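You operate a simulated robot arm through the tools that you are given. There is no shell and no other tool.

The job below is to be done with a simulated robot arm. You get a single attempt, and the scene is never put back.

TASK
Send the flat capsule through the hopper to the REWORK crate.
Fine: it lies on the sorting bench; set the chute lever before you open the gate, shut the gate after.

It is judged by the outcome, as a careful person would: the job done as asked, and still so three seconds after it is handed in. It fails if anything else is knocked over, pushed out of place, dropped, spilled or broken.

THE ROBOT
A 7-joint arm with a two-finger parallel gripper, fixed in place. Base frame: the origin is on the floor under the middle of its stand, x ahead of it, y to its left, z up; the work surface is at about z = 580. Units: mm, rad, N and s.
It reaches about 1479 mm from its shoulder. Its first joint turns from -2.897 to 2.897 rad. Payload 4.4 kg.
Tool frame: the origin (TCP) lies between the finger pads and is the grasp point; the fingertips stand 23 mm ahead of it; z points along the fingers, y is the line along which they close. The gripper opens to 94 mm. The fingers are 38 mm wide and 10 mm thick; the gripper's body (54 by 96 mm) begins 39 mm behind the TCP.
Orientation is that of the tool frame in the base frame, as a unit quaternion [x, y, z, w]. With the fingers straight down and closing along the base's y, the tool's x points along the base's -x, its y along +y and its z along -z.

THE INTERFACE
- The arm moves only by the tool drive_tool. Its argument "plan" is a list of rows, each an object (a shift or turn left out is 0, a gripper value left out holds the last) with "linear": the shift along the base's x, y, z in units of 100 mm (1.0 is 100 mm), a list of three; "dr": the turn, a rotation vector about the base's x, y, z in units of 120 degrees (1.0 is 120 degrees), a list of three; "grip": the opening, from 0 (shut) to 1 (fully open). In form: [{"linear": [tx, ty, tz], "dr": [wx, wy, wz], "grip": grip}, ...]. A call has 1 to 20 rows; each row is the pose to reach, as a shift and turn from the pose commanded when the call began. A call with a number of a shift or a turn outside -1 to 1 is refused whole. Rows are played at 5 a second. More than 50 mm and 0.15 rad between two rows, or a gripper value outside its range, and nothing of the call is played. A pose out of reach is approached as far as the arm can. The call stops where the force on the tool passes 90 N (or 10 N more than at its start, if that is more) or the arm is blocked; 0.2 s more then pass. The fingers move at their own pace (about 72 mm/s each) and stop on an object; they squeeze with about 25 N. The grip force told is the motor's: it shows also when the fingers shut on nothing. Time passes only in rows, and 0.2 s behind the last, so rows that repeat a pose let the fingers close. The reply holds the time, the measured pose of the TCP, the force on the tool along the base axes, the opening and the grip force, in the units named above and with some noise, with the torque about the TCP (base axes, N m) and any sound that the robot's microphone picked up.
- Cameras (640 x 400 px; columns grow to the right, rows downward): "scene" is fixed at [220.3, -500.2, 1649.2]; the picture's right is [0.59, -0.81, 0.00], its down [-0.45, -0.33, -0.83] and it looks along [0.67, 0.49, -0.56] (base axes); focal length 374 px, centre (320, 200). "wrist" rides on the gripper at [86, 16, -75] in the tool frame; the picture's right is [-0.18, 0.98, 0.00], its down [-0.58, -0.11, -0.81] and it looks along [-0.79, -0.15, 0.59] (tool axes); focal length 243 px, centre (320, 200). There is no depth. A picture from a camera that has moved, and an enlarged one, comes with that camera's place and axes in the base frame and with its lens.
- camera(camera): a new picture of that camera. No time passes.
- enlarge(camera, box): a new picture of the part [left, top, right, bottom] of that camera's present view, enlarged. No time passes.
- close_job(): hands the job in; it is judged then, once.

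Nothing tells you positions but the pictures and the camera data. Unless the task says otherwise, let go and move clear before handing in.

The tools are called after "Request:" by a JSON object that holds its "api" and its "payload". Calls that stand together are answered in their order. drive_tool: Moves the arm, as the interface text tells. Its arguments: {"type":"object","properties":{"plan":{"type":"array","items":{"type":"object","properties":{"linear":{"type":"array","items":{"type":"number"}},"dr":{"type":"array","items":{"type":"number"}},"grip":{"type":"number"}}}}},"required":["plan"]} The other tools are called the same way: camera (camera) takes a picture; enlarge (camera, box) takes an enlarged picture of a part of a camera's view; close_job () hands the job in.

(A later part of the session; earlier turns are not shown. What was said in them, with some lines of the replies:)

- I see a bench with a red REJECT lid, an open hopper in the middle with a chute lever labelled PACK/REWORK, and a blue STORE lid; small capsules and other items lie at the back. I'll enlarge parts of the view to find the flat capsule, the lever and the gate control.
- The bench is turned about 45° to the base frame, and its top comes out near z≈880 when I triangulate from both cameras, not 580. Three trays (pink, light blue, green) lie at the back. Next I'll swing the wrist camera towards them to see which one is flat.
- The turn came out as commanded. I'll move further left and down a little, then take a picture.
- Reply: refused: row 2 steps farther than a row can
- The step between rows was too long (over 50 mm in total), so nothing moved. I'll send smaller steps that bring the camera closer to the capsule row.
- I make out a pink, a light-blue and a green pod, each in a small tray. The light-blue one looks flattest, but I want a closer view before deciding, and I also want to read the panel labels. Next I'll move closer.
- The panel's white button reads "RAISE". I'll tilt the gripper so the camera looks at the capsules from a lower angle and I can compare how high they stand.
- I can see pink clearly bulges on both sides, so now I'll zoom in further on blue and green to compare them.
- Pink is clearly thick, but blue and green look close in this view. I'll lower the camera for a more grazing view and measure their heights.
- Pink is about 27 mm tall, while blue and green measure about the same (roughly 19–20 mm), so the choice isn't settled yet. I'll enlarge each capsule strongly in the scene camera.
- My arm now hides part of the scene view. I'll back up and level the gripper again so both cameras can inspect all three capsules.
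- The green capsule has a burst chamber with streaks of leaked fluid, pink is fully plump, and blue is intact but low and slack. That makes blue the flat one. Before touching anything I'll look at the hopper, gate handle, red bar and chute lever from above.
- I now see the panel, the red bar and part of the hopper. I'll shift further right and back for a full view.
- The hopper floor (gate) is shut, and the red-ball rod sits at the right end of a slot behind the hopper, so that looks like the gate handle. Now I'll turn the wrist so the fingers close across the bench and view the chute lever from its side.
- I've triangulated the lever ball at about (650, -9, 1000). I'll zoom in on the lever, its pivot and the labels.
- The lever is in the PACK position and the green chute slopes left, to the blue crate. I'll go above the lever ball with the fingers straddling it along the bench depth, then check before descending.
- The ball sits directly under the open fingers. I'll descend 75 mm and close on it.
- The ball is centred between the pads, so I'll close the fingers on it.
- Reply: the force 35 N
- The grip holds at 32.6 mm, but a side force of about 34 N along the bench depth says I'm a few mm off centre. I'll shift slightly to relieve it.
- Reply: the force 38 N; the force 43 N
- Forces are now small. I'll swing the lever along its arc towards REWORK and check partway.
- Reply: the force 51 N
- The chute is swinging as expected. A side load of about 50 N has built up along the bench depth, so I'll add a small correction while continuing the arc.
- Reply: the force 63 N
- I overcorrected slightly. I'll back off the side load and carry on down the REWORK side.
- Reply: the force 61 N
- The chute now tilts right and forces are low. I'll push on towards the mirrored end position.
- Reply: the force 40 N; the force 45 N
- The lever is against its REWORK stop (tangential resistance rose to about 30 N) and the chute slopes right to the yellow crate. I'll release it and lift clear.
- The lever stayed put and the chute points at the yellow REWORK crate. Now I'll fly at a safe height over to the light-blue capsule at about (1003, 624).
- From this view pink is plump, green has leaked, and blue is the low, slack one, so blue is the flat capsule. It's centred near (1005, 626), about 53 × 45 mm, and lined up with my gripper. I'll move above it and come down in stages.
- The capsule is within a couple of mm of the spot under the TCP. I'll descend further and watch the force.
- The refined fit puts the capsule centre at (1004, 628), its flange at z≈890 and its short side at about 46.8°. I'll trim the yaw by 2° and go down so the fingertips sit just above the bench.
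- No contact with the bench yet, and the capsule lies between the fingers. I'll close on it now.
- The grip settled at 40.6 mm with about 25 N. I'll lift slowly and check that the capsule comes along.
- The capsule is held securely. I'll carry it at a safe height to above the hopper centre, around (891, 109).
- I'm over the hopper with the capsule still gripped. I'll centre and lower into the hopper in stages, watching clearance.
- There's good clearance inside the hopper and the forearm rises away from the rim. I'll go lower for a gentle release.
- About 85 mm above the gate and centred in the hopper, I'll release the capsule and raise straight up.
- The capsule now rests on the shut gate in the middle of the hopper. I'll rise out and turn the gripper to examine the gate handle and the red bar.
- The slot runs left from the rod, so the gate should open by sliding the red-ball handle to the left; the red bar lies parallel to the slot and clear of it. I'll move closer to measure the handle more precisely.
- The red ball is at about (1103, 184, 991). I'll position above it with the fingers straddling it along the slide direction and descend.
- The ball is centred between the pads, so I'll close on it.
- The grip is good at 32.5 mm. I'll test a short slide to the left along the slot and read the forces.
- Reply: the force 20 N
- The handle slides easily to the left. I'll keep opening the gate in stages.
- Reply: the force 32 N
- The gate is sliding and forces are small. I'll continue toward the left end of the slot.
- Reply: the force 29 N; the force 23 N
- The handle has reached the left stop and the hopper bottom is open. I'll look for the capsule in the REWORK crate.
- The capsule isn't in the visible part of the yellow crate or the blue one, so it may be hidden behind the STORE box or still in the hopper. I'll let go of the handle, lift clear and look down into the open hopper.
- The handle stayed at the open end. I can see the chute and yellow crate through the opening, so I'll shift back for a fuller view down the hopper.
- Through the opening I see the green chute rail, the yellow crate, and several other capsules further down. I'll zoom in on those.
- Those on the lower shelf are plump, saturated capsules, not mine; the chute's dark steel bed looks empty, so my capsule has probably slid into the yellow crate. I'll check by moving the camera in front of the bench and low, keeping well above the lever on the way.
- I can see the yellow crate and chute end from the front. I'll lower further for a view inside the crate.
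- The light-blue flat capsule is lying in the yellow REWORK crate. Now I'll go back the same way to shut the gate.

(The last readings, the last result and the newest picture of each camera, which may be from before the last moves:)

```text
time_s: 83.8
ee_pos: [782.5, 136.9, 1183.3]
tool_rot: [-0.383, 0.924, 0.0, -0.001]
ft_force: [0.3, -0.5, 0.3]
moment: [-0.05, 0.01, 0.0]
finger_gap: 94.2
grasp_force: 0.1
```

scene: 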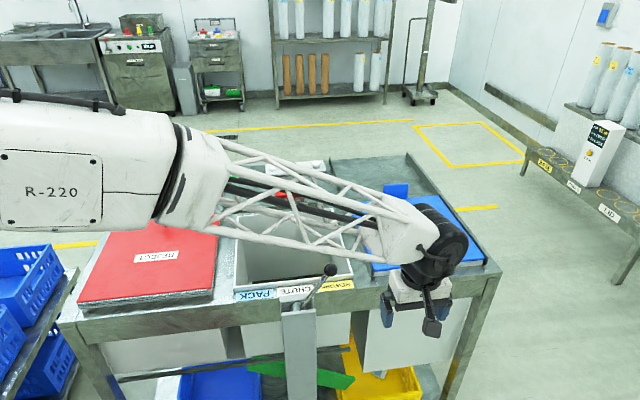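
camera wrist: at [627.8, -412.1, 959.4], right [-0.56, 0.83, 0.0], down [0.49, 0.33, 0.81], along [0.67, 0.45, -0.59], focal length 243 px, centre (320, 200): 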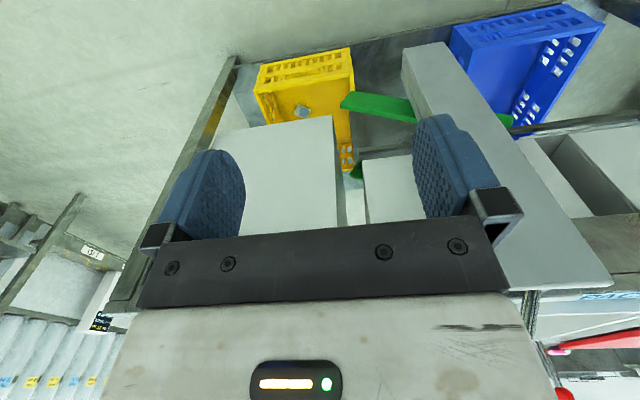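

I'm nearly back, so I'll go on to above the handle at the left end of its slot and check alignment there.

Request:
{"api": "drive_tool", "payload": {"plan": [{"linear": [0.12, 0.33, 0], "grip": 1}, {"linear": [0.24, 0.66, 0], "grip": 1}, {"linear": [0.36, 1.0, 0], "grip": 1}]}}

Request:
{"api": "drive_tool", "payload": {"plan": [{"linear": [0.12, 0.33, -0.1], "grip": 1}, {"linear": [0.24, 0.66, -0.2], "grip": 1}, {"linear": [0.36, 1.0, -0.3], "grip": 1}]}}

Request:
{"api": "drive_tool", "payload": {"plan": [{"linear": [0.15, 0.33, -0.1], "grip": 1}, {"linear": [0.31, 0.69, -0.3], "grip": 1}, {"linear": [0.31, 0.69, -0.62], "grip": 1}, {"linear": [0.31, 0.69, -0.82], "grip": 1}, {"linear": [0.31, 0.69, -0.82], "grip": 1}]}}

Request:
{"api": "camera", "payload": {"camera": "wrist"}}

Request:
{"api": "camera", "payload": {"camera": "scene"}}

```text
time_s: 84.6
ee_pos: [820.6, 239.4, 1184.2]
tool_rot: [-0.382, 0.924, 0.0, 0.0]
ft_force: [-0.3, 0.6, 0.4]
moment: [-0.04, 0.0, -0.01]
finger_gap: 93.9
grasp_force: 0.0
```

```text
time_s: 85.4
ee_pos: [858.0, 336.1, 1155.1]
tool_rot: [-0.382, 0.924, 0.0, 0.001]
ft_force: [-0.1, 0.5, 0.2]
moment: [0.0, -0.05, 0.0]
finger_gap: 94.2
grasp_force: 0.2
```

```text
time_s: 86.6
ee_pos: [886.4, 407.3, 1071.1]
tool_rot: [-0.383, 0.924, -0.001, 0.0]
ft_force: [0.1, -0.3, -0.2]
moment: [0.0, 0.01, -0.03]
finger_gap: 94.2
grasp_force: 0.1
```

```text
taken
camera wrist: at [814.1, 355.5, 1146.3], right [-0.56, 0.83, 0.0], down [0.49, 0.33, 0.81], along [0.67, 0.46, -0.59], focal length 243 px, centre (320, 200)
```

wrist: 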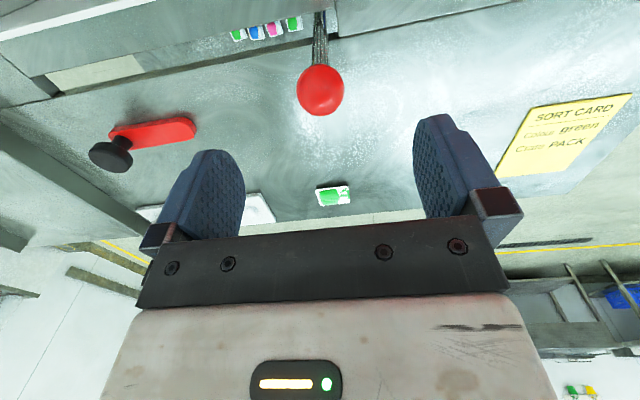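

```text
taken
```

scene: 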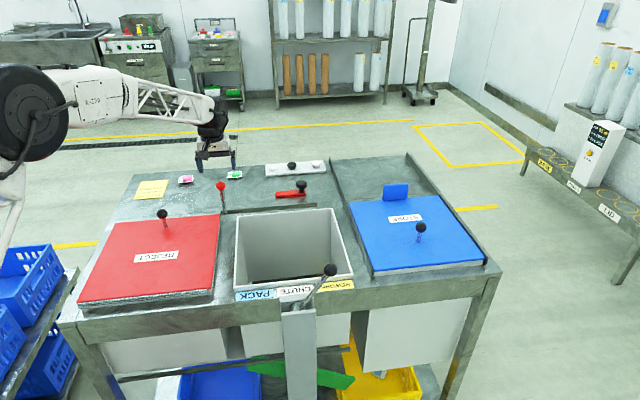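

The ball is right under the gripper. I'll descend and grip it.

Request:
{"api": "drive_tool", "payload": {"plan": [{"linear": [-0.005, -0.005, -0.4], "grip": 1}, {"linear": [-0.005, -0.005, -0.77], "grip": 1}, {"linear": [-0.005, -0.005, -0.77], "grip": 1}, {"linear": [-0.005, -0.005, -0.77], "grip": 0.6}, {"linear": [-0.005, -0.005, -0.77], "grip": 0.4}, {"linear": [-0.005, -0.005, -0.77], "grip": 0}, {"linear": [-0.005, -0.005, -0.77], "grip": 0}, {"linear": [-0.005, -0.005, -0.77], "grip": 0}]}}

Request:
{"api": "camera", "payload": {"camera": "wrist"}}

```text
time_s: 88.4
ee_pos: [887.2, 406.4, 994.5]
tool_rot: [-0.381, 0.924, 0.0, 0.0]
ft_force: [11.1, -5.8, -2.6]
moment: [0.08, -0.26, -0.01]
finger_gap: 32.7
grasp_force: 45.3
```

```text
taken
camera wrist: at [814.1, 355.9, 1069.8], right [-0.56, 0.83, 0.0], down [0.49, 0.33, 0.81], along [0.67, 0.45, -0.59], focal length 243 px, centre (320, 200)
```

wrist: 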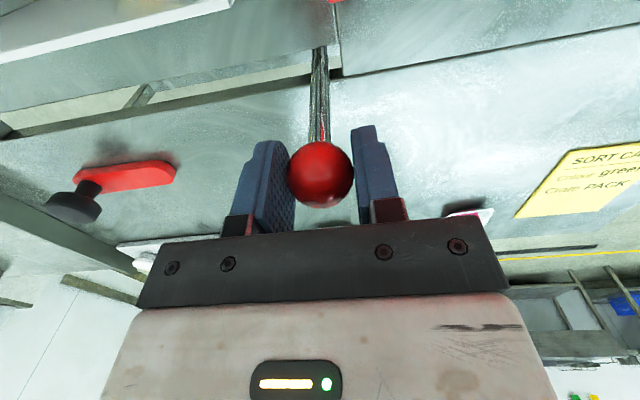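

The grip is good. I'll slide the gate shut to the right in stages.

Request:
{"api": "drive_tool", "payload": {"plan": [{"linear": [0.14, -0.143, 0], "grip": 0}, {"linear": [0.281, -0.285, 0], "grip": 0}, {"linear": [0.422, -0.428, 0], "grip": 0}, {"linear": [0.562, -0.57, 0], "grip": 0}, {"linear": [0.703, -0.712, 0], "grip": 0}]}}

```text
time_s: 89.6
ee_pos: [958.4, 336.3, 995.2]
tool_rot: [-0.382, 0.924, 0.001, 0.001]
ft_force: [5.4, 6.7, 4.5]
moment: [-0.18, -0.29, -0.45]
finger_gap: 32.7
grasp_force: 44.6
```

Request:
{"api": "drive_tool", "payload": {"plan": [{"linear": [0.14, -0.141, 0], "grip": 0}, {"linear": [0.281, -0.283, 0], "grip": 0}, {"linear": [0.422, -0.426, 0], "grip": 0}, {"linear": [0.562, -0.568, 0], "grip": 0}, {"linear": [0.703, -0.71, 0], "grip": 0}]}}

```text
time_s: 90.8
ee_pos: [1029.8, 264.1, 995.2]
tool_rot: [-0.383, 0.924, -0.001, 0.002]
ft_force: [21.0, 23.1, 11.4]
moment: [0.41, -0.55, -0.06]
finger_gap: 32.9
grasp_force: 45.2
```

Request:
{"api": "drive_tool", "payload": {"plan": [{"linear": [0.14, -0.134, 0], "grip": 0}, {"linear": [0.281, -0.276, 0], "grip": 0}, {"linear": [0.422, -0.418, 0], "grip": 0}, {"linear": [0.562, -0.56, 0], "grip": 0}, {"linear": [0.65, -0.648, 0], "grip": 0}]}}

Request:
{"api": "enlarge", "payload": {"camera": "scene", "box": [220, 150, 380, 310]}}

```text
time_s: 92.0
ee_pos: [1090.8, 197.1, 993.6]
tool_rot: [-0.382, 0.924, 0.0, 0.0]
ft_force: [21.0, 23.1, 6.8]
moment: [0.41, -0.57, -0.05]
finger_gap: 32.7
grasp_force: 45.2
```

```text
2.50 times, centred on (300, 230) of scene
camera zoom: at [220.3, -500.2, 1649.2], right [0.59, -0.81, 0.0], down [-0.45, -0.33, -0.83], along [0.67, 0.49, -0.56], focal length 936 px, centre (370, 125)
```

zoom: 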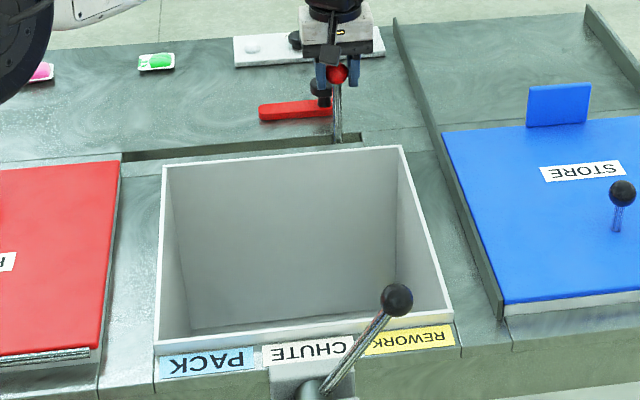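

About 17 mm remains to the starting position. I'll go on gently until the right-hand stop.

Request:
{"api": "drive_tool", "payload": {"plan": [{"linear": [0.05, -0.04, 0], "grip": 0}, {"linear": [0.09, -0.08, 0], "grip": 0}, {"linear": [0.125, -0.115, 0], "grip": 0}, {"linear": [0.145, -0.135, 0], "grip": 0}, {"linear": [0.145, -0.135, 0], "grip": 0}]}}

Request:
{"api": "camera", "payload": {"camera": "wrist"}}

```text
time_s: 93.2
ee_pos: [1105.5, 185.8, 994.3]
tool_rot: [-0.383, 0.924, 0.0, -0.002]
ft_force: [-56.3, 5.8, 4.8]
moment: [-0.03, 0.33, 0.34]
finger_gap: 32.7
grasp_force: 44.9
```

```text
taken
camera wrist: at [1032.9, 135.7, 1068.2], right [-0.57, 0.83, 0.0], down [0.49, 0.33, 0.8], along [0.66, 0.46, -0.59], focal length 243 px, centre (320, 200)
```

wrist: 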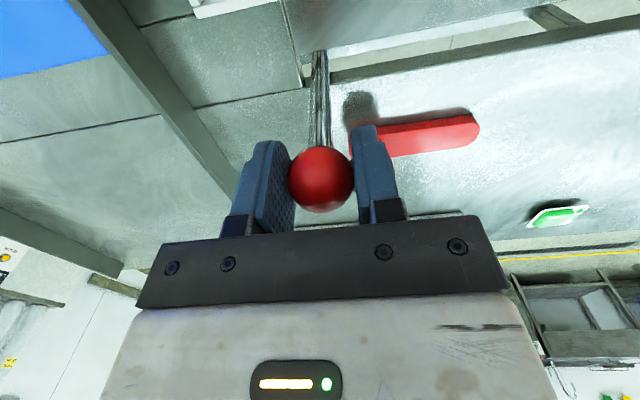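

The gate is firmly against its closed stop (about 44 N). I'll relax the push, let go, rise and check the final state.

Request:
{"api": "drive_tool", "payload": {"plan": [{"linear": [-0.008, 0.008, 0], "grip": 0}, {"linear": [-0.008, 0.008, 0], "grip": 1}, {"linear": [-0.008, 0.008, 0], "grip": 1}, {"linear": [-0.008, 0.008, 0], "grip": 1}, {"linear": [-0.008, 0.008, 0.35], "grip": 1}, {"linear": [-0.008, 0.008, 0.7], "grip": 1}, {"linear": [-0.008, 0.008, 1.0], "grip": 1}, {"linear": [-0.008, 0.008, 1.0], "grip": 1}]}}

Request:
{"api": "camera", "payload": {"camera": "wrist"}}

Request:
{"api": "camera", "payload": {"camera": "scene"}}

Request:
{"api": "enlarge", "payload": {"camera": "scene", "box": [220, 150, 380, 310]}}

```text
time_s: 95.0
ee_pos: [1108.0, 184.8, 1095.7]
tool_rot: [-0.383, 0.924, -0.001, 0.0]
ft_force: [0.9, 0.6, 0.0]
moment: [-0.01, 0.02, 0.0]
finger_gap: 93.8
grasp_force: 0.1
```

```text
taken
camera wrist: at [1035.0, 134.0, 1169.9], right [-0.56, 0.83, 0.0], down [0.49, 0.33, 0.81], along [0.67, 0.46, -0.59], focal length 243 px, centre (320, 200)
```

wrist: 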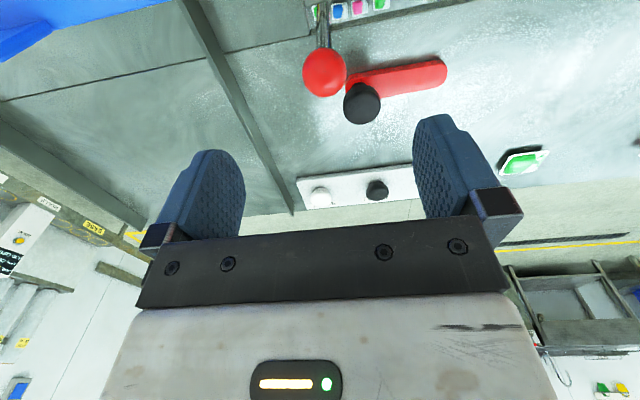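

```text
taken
```

scene: 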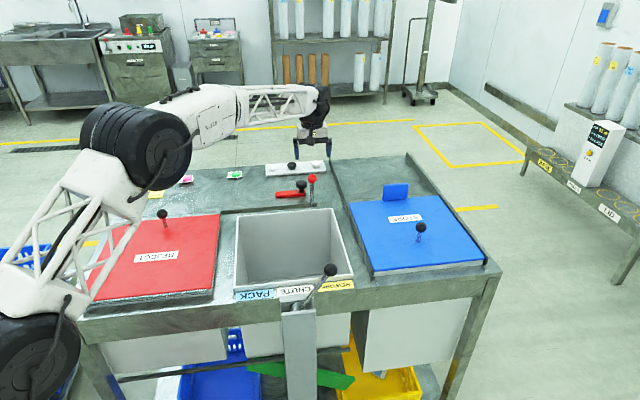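

```text
2.50 times, centred on (300, 230) of scene
camera zoom: at [220.3, -500.2, 1649.2], right [0.59, -0.81, 0.0], down [-0.45, -0.33, -0.83], along [0.67, 0.49, -0.56], focal length 936 px, centre (370, 125)
```

zoom: 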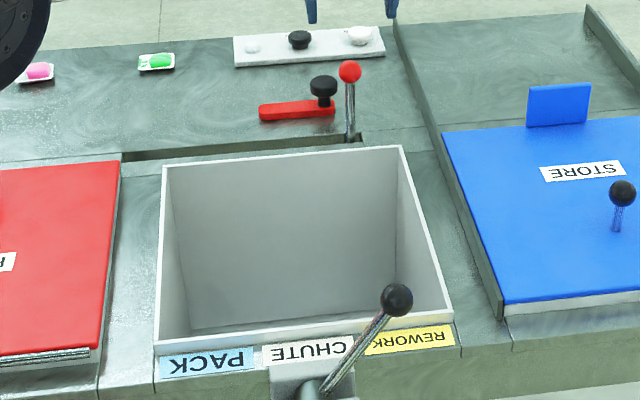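

The gate handle is back in its starting spot with the floor closed, the lever is on REWORK, and the other capsules haven't moved. I'll raise the arm well clear and take a last look before handing in.

Request:
{"api": "drive_tool", "payload": {"plan": [{"linear": [-0.2, 0, 0.4], "grip": 1}, {"linear": [-0.4, 0, 0.8], "grip": 1}, {"linear": [-0.6, 0, 1.0], "grip": 1}, {"linear": [-0.6, 0, 1.0], "grip": 1}]}}

Request:
{"api": "camera", "payload": {"camera": "scene"}}

Request:
{"api": "enlarge", "payload": {"camera": "scene", "box": [120, 150, 360, 300]}}

Request:
{"api": "enlarge", "payload": {"camera": "scene", "box": [150, 300, 450, 400]}}

Request:
{"api": "camera", "payload": {"camera": "wrist"}}

```text
time_s: 96.0
ee_pos: [1045.8, 186.7, 1193.5]
tool_rot: [-0.383, 0.924, 0.0, 0.0]
ft_force: [0.4, 0.4, 0.2]
moment: [0.0, 0.02, -0.01]
finger_gap: 94.2
grasp_force: 0.1
```

```text
taken
```

scene: 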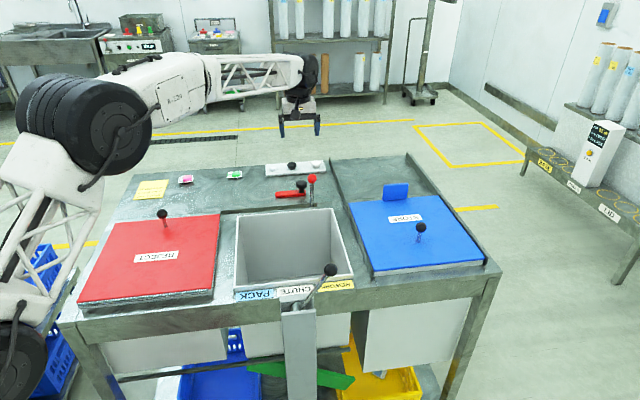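

```text
2.67 times, centred on (240, 225) of scene
camera zoom: at [220.3, -500.2, 1649.2], right [0.59, -0.81, 0.0], down [-0.45, -0.33, -0.83], along [0.67, 0.49, -0.56], focal length 998 px, centre (533, 133)
```

zoom: 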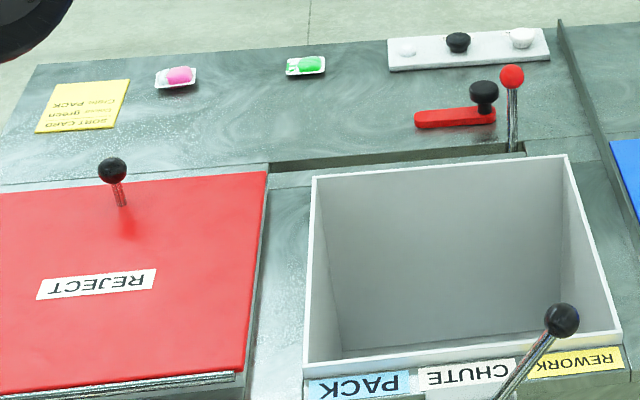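

```text
2.13 times, centred on (300, 350) of scene
camera zoom: at [220.3, -500.2, 1649.2], right [0.59, -0.81, 0.0], down [-0.45, -0.33, -0.83], along [0.67, 0.49, -0.56], focal length 798 px, centre (363, -120)
```

zoom: 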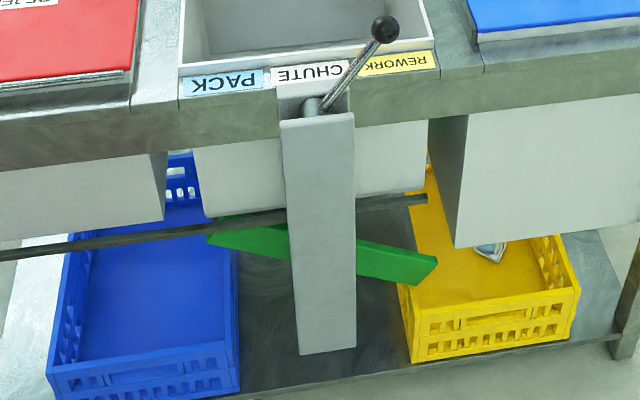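

```text
taken
camera wrist: at [972.7, 134.9, 1269.5], right [-0.56, 0.83, 0.0], down [0.49, 0.33, 0.81], along [0.67, 0.46, -0.59], focal length 243 px, centre (320, 200)
```

wrist: 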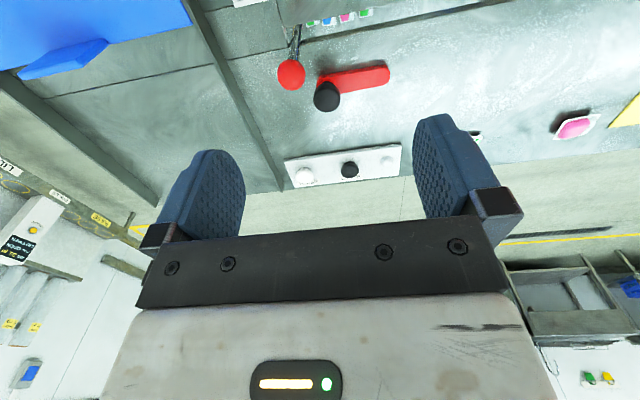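

The flat light-blue capsule is in the yellow REWORK crate, partly visible beside the STORE box. The gate is shut, the lever is on REWORK, nothing else has moved and the arm is clear, so I'm handing in the job.

Request:
{"api": "close_job", "payload": {}}

```text
The job is handed in.
```

The flat capsule went through the hopper and is now in the yellow REWORK crate. I saw it lying there from two camera angles before handing in.

- **Which capsule:** I took the light-blue one as the flat capsule. The pink one was plump and the green one had a burst, leaking side. Blue and green measured about the same height, so I decided on shape and condition rather than height alone.
- **Order of work:** I set the chute lever to REWORK, then placed the capsule on the shut gate. I opened the gate and, once the capsule was in the crate, slid the gate back against its closed stop.
- **How I left it:** The gate handle is back where it started and the lever is still on REWORK. The pink and green capsules, the sort card and both lids look unmoved. The gripper is empty and the arm is clear of the bench.

The bench top came out near z = 880 from the cameras, not the 580 given; I worked from the camera figure.
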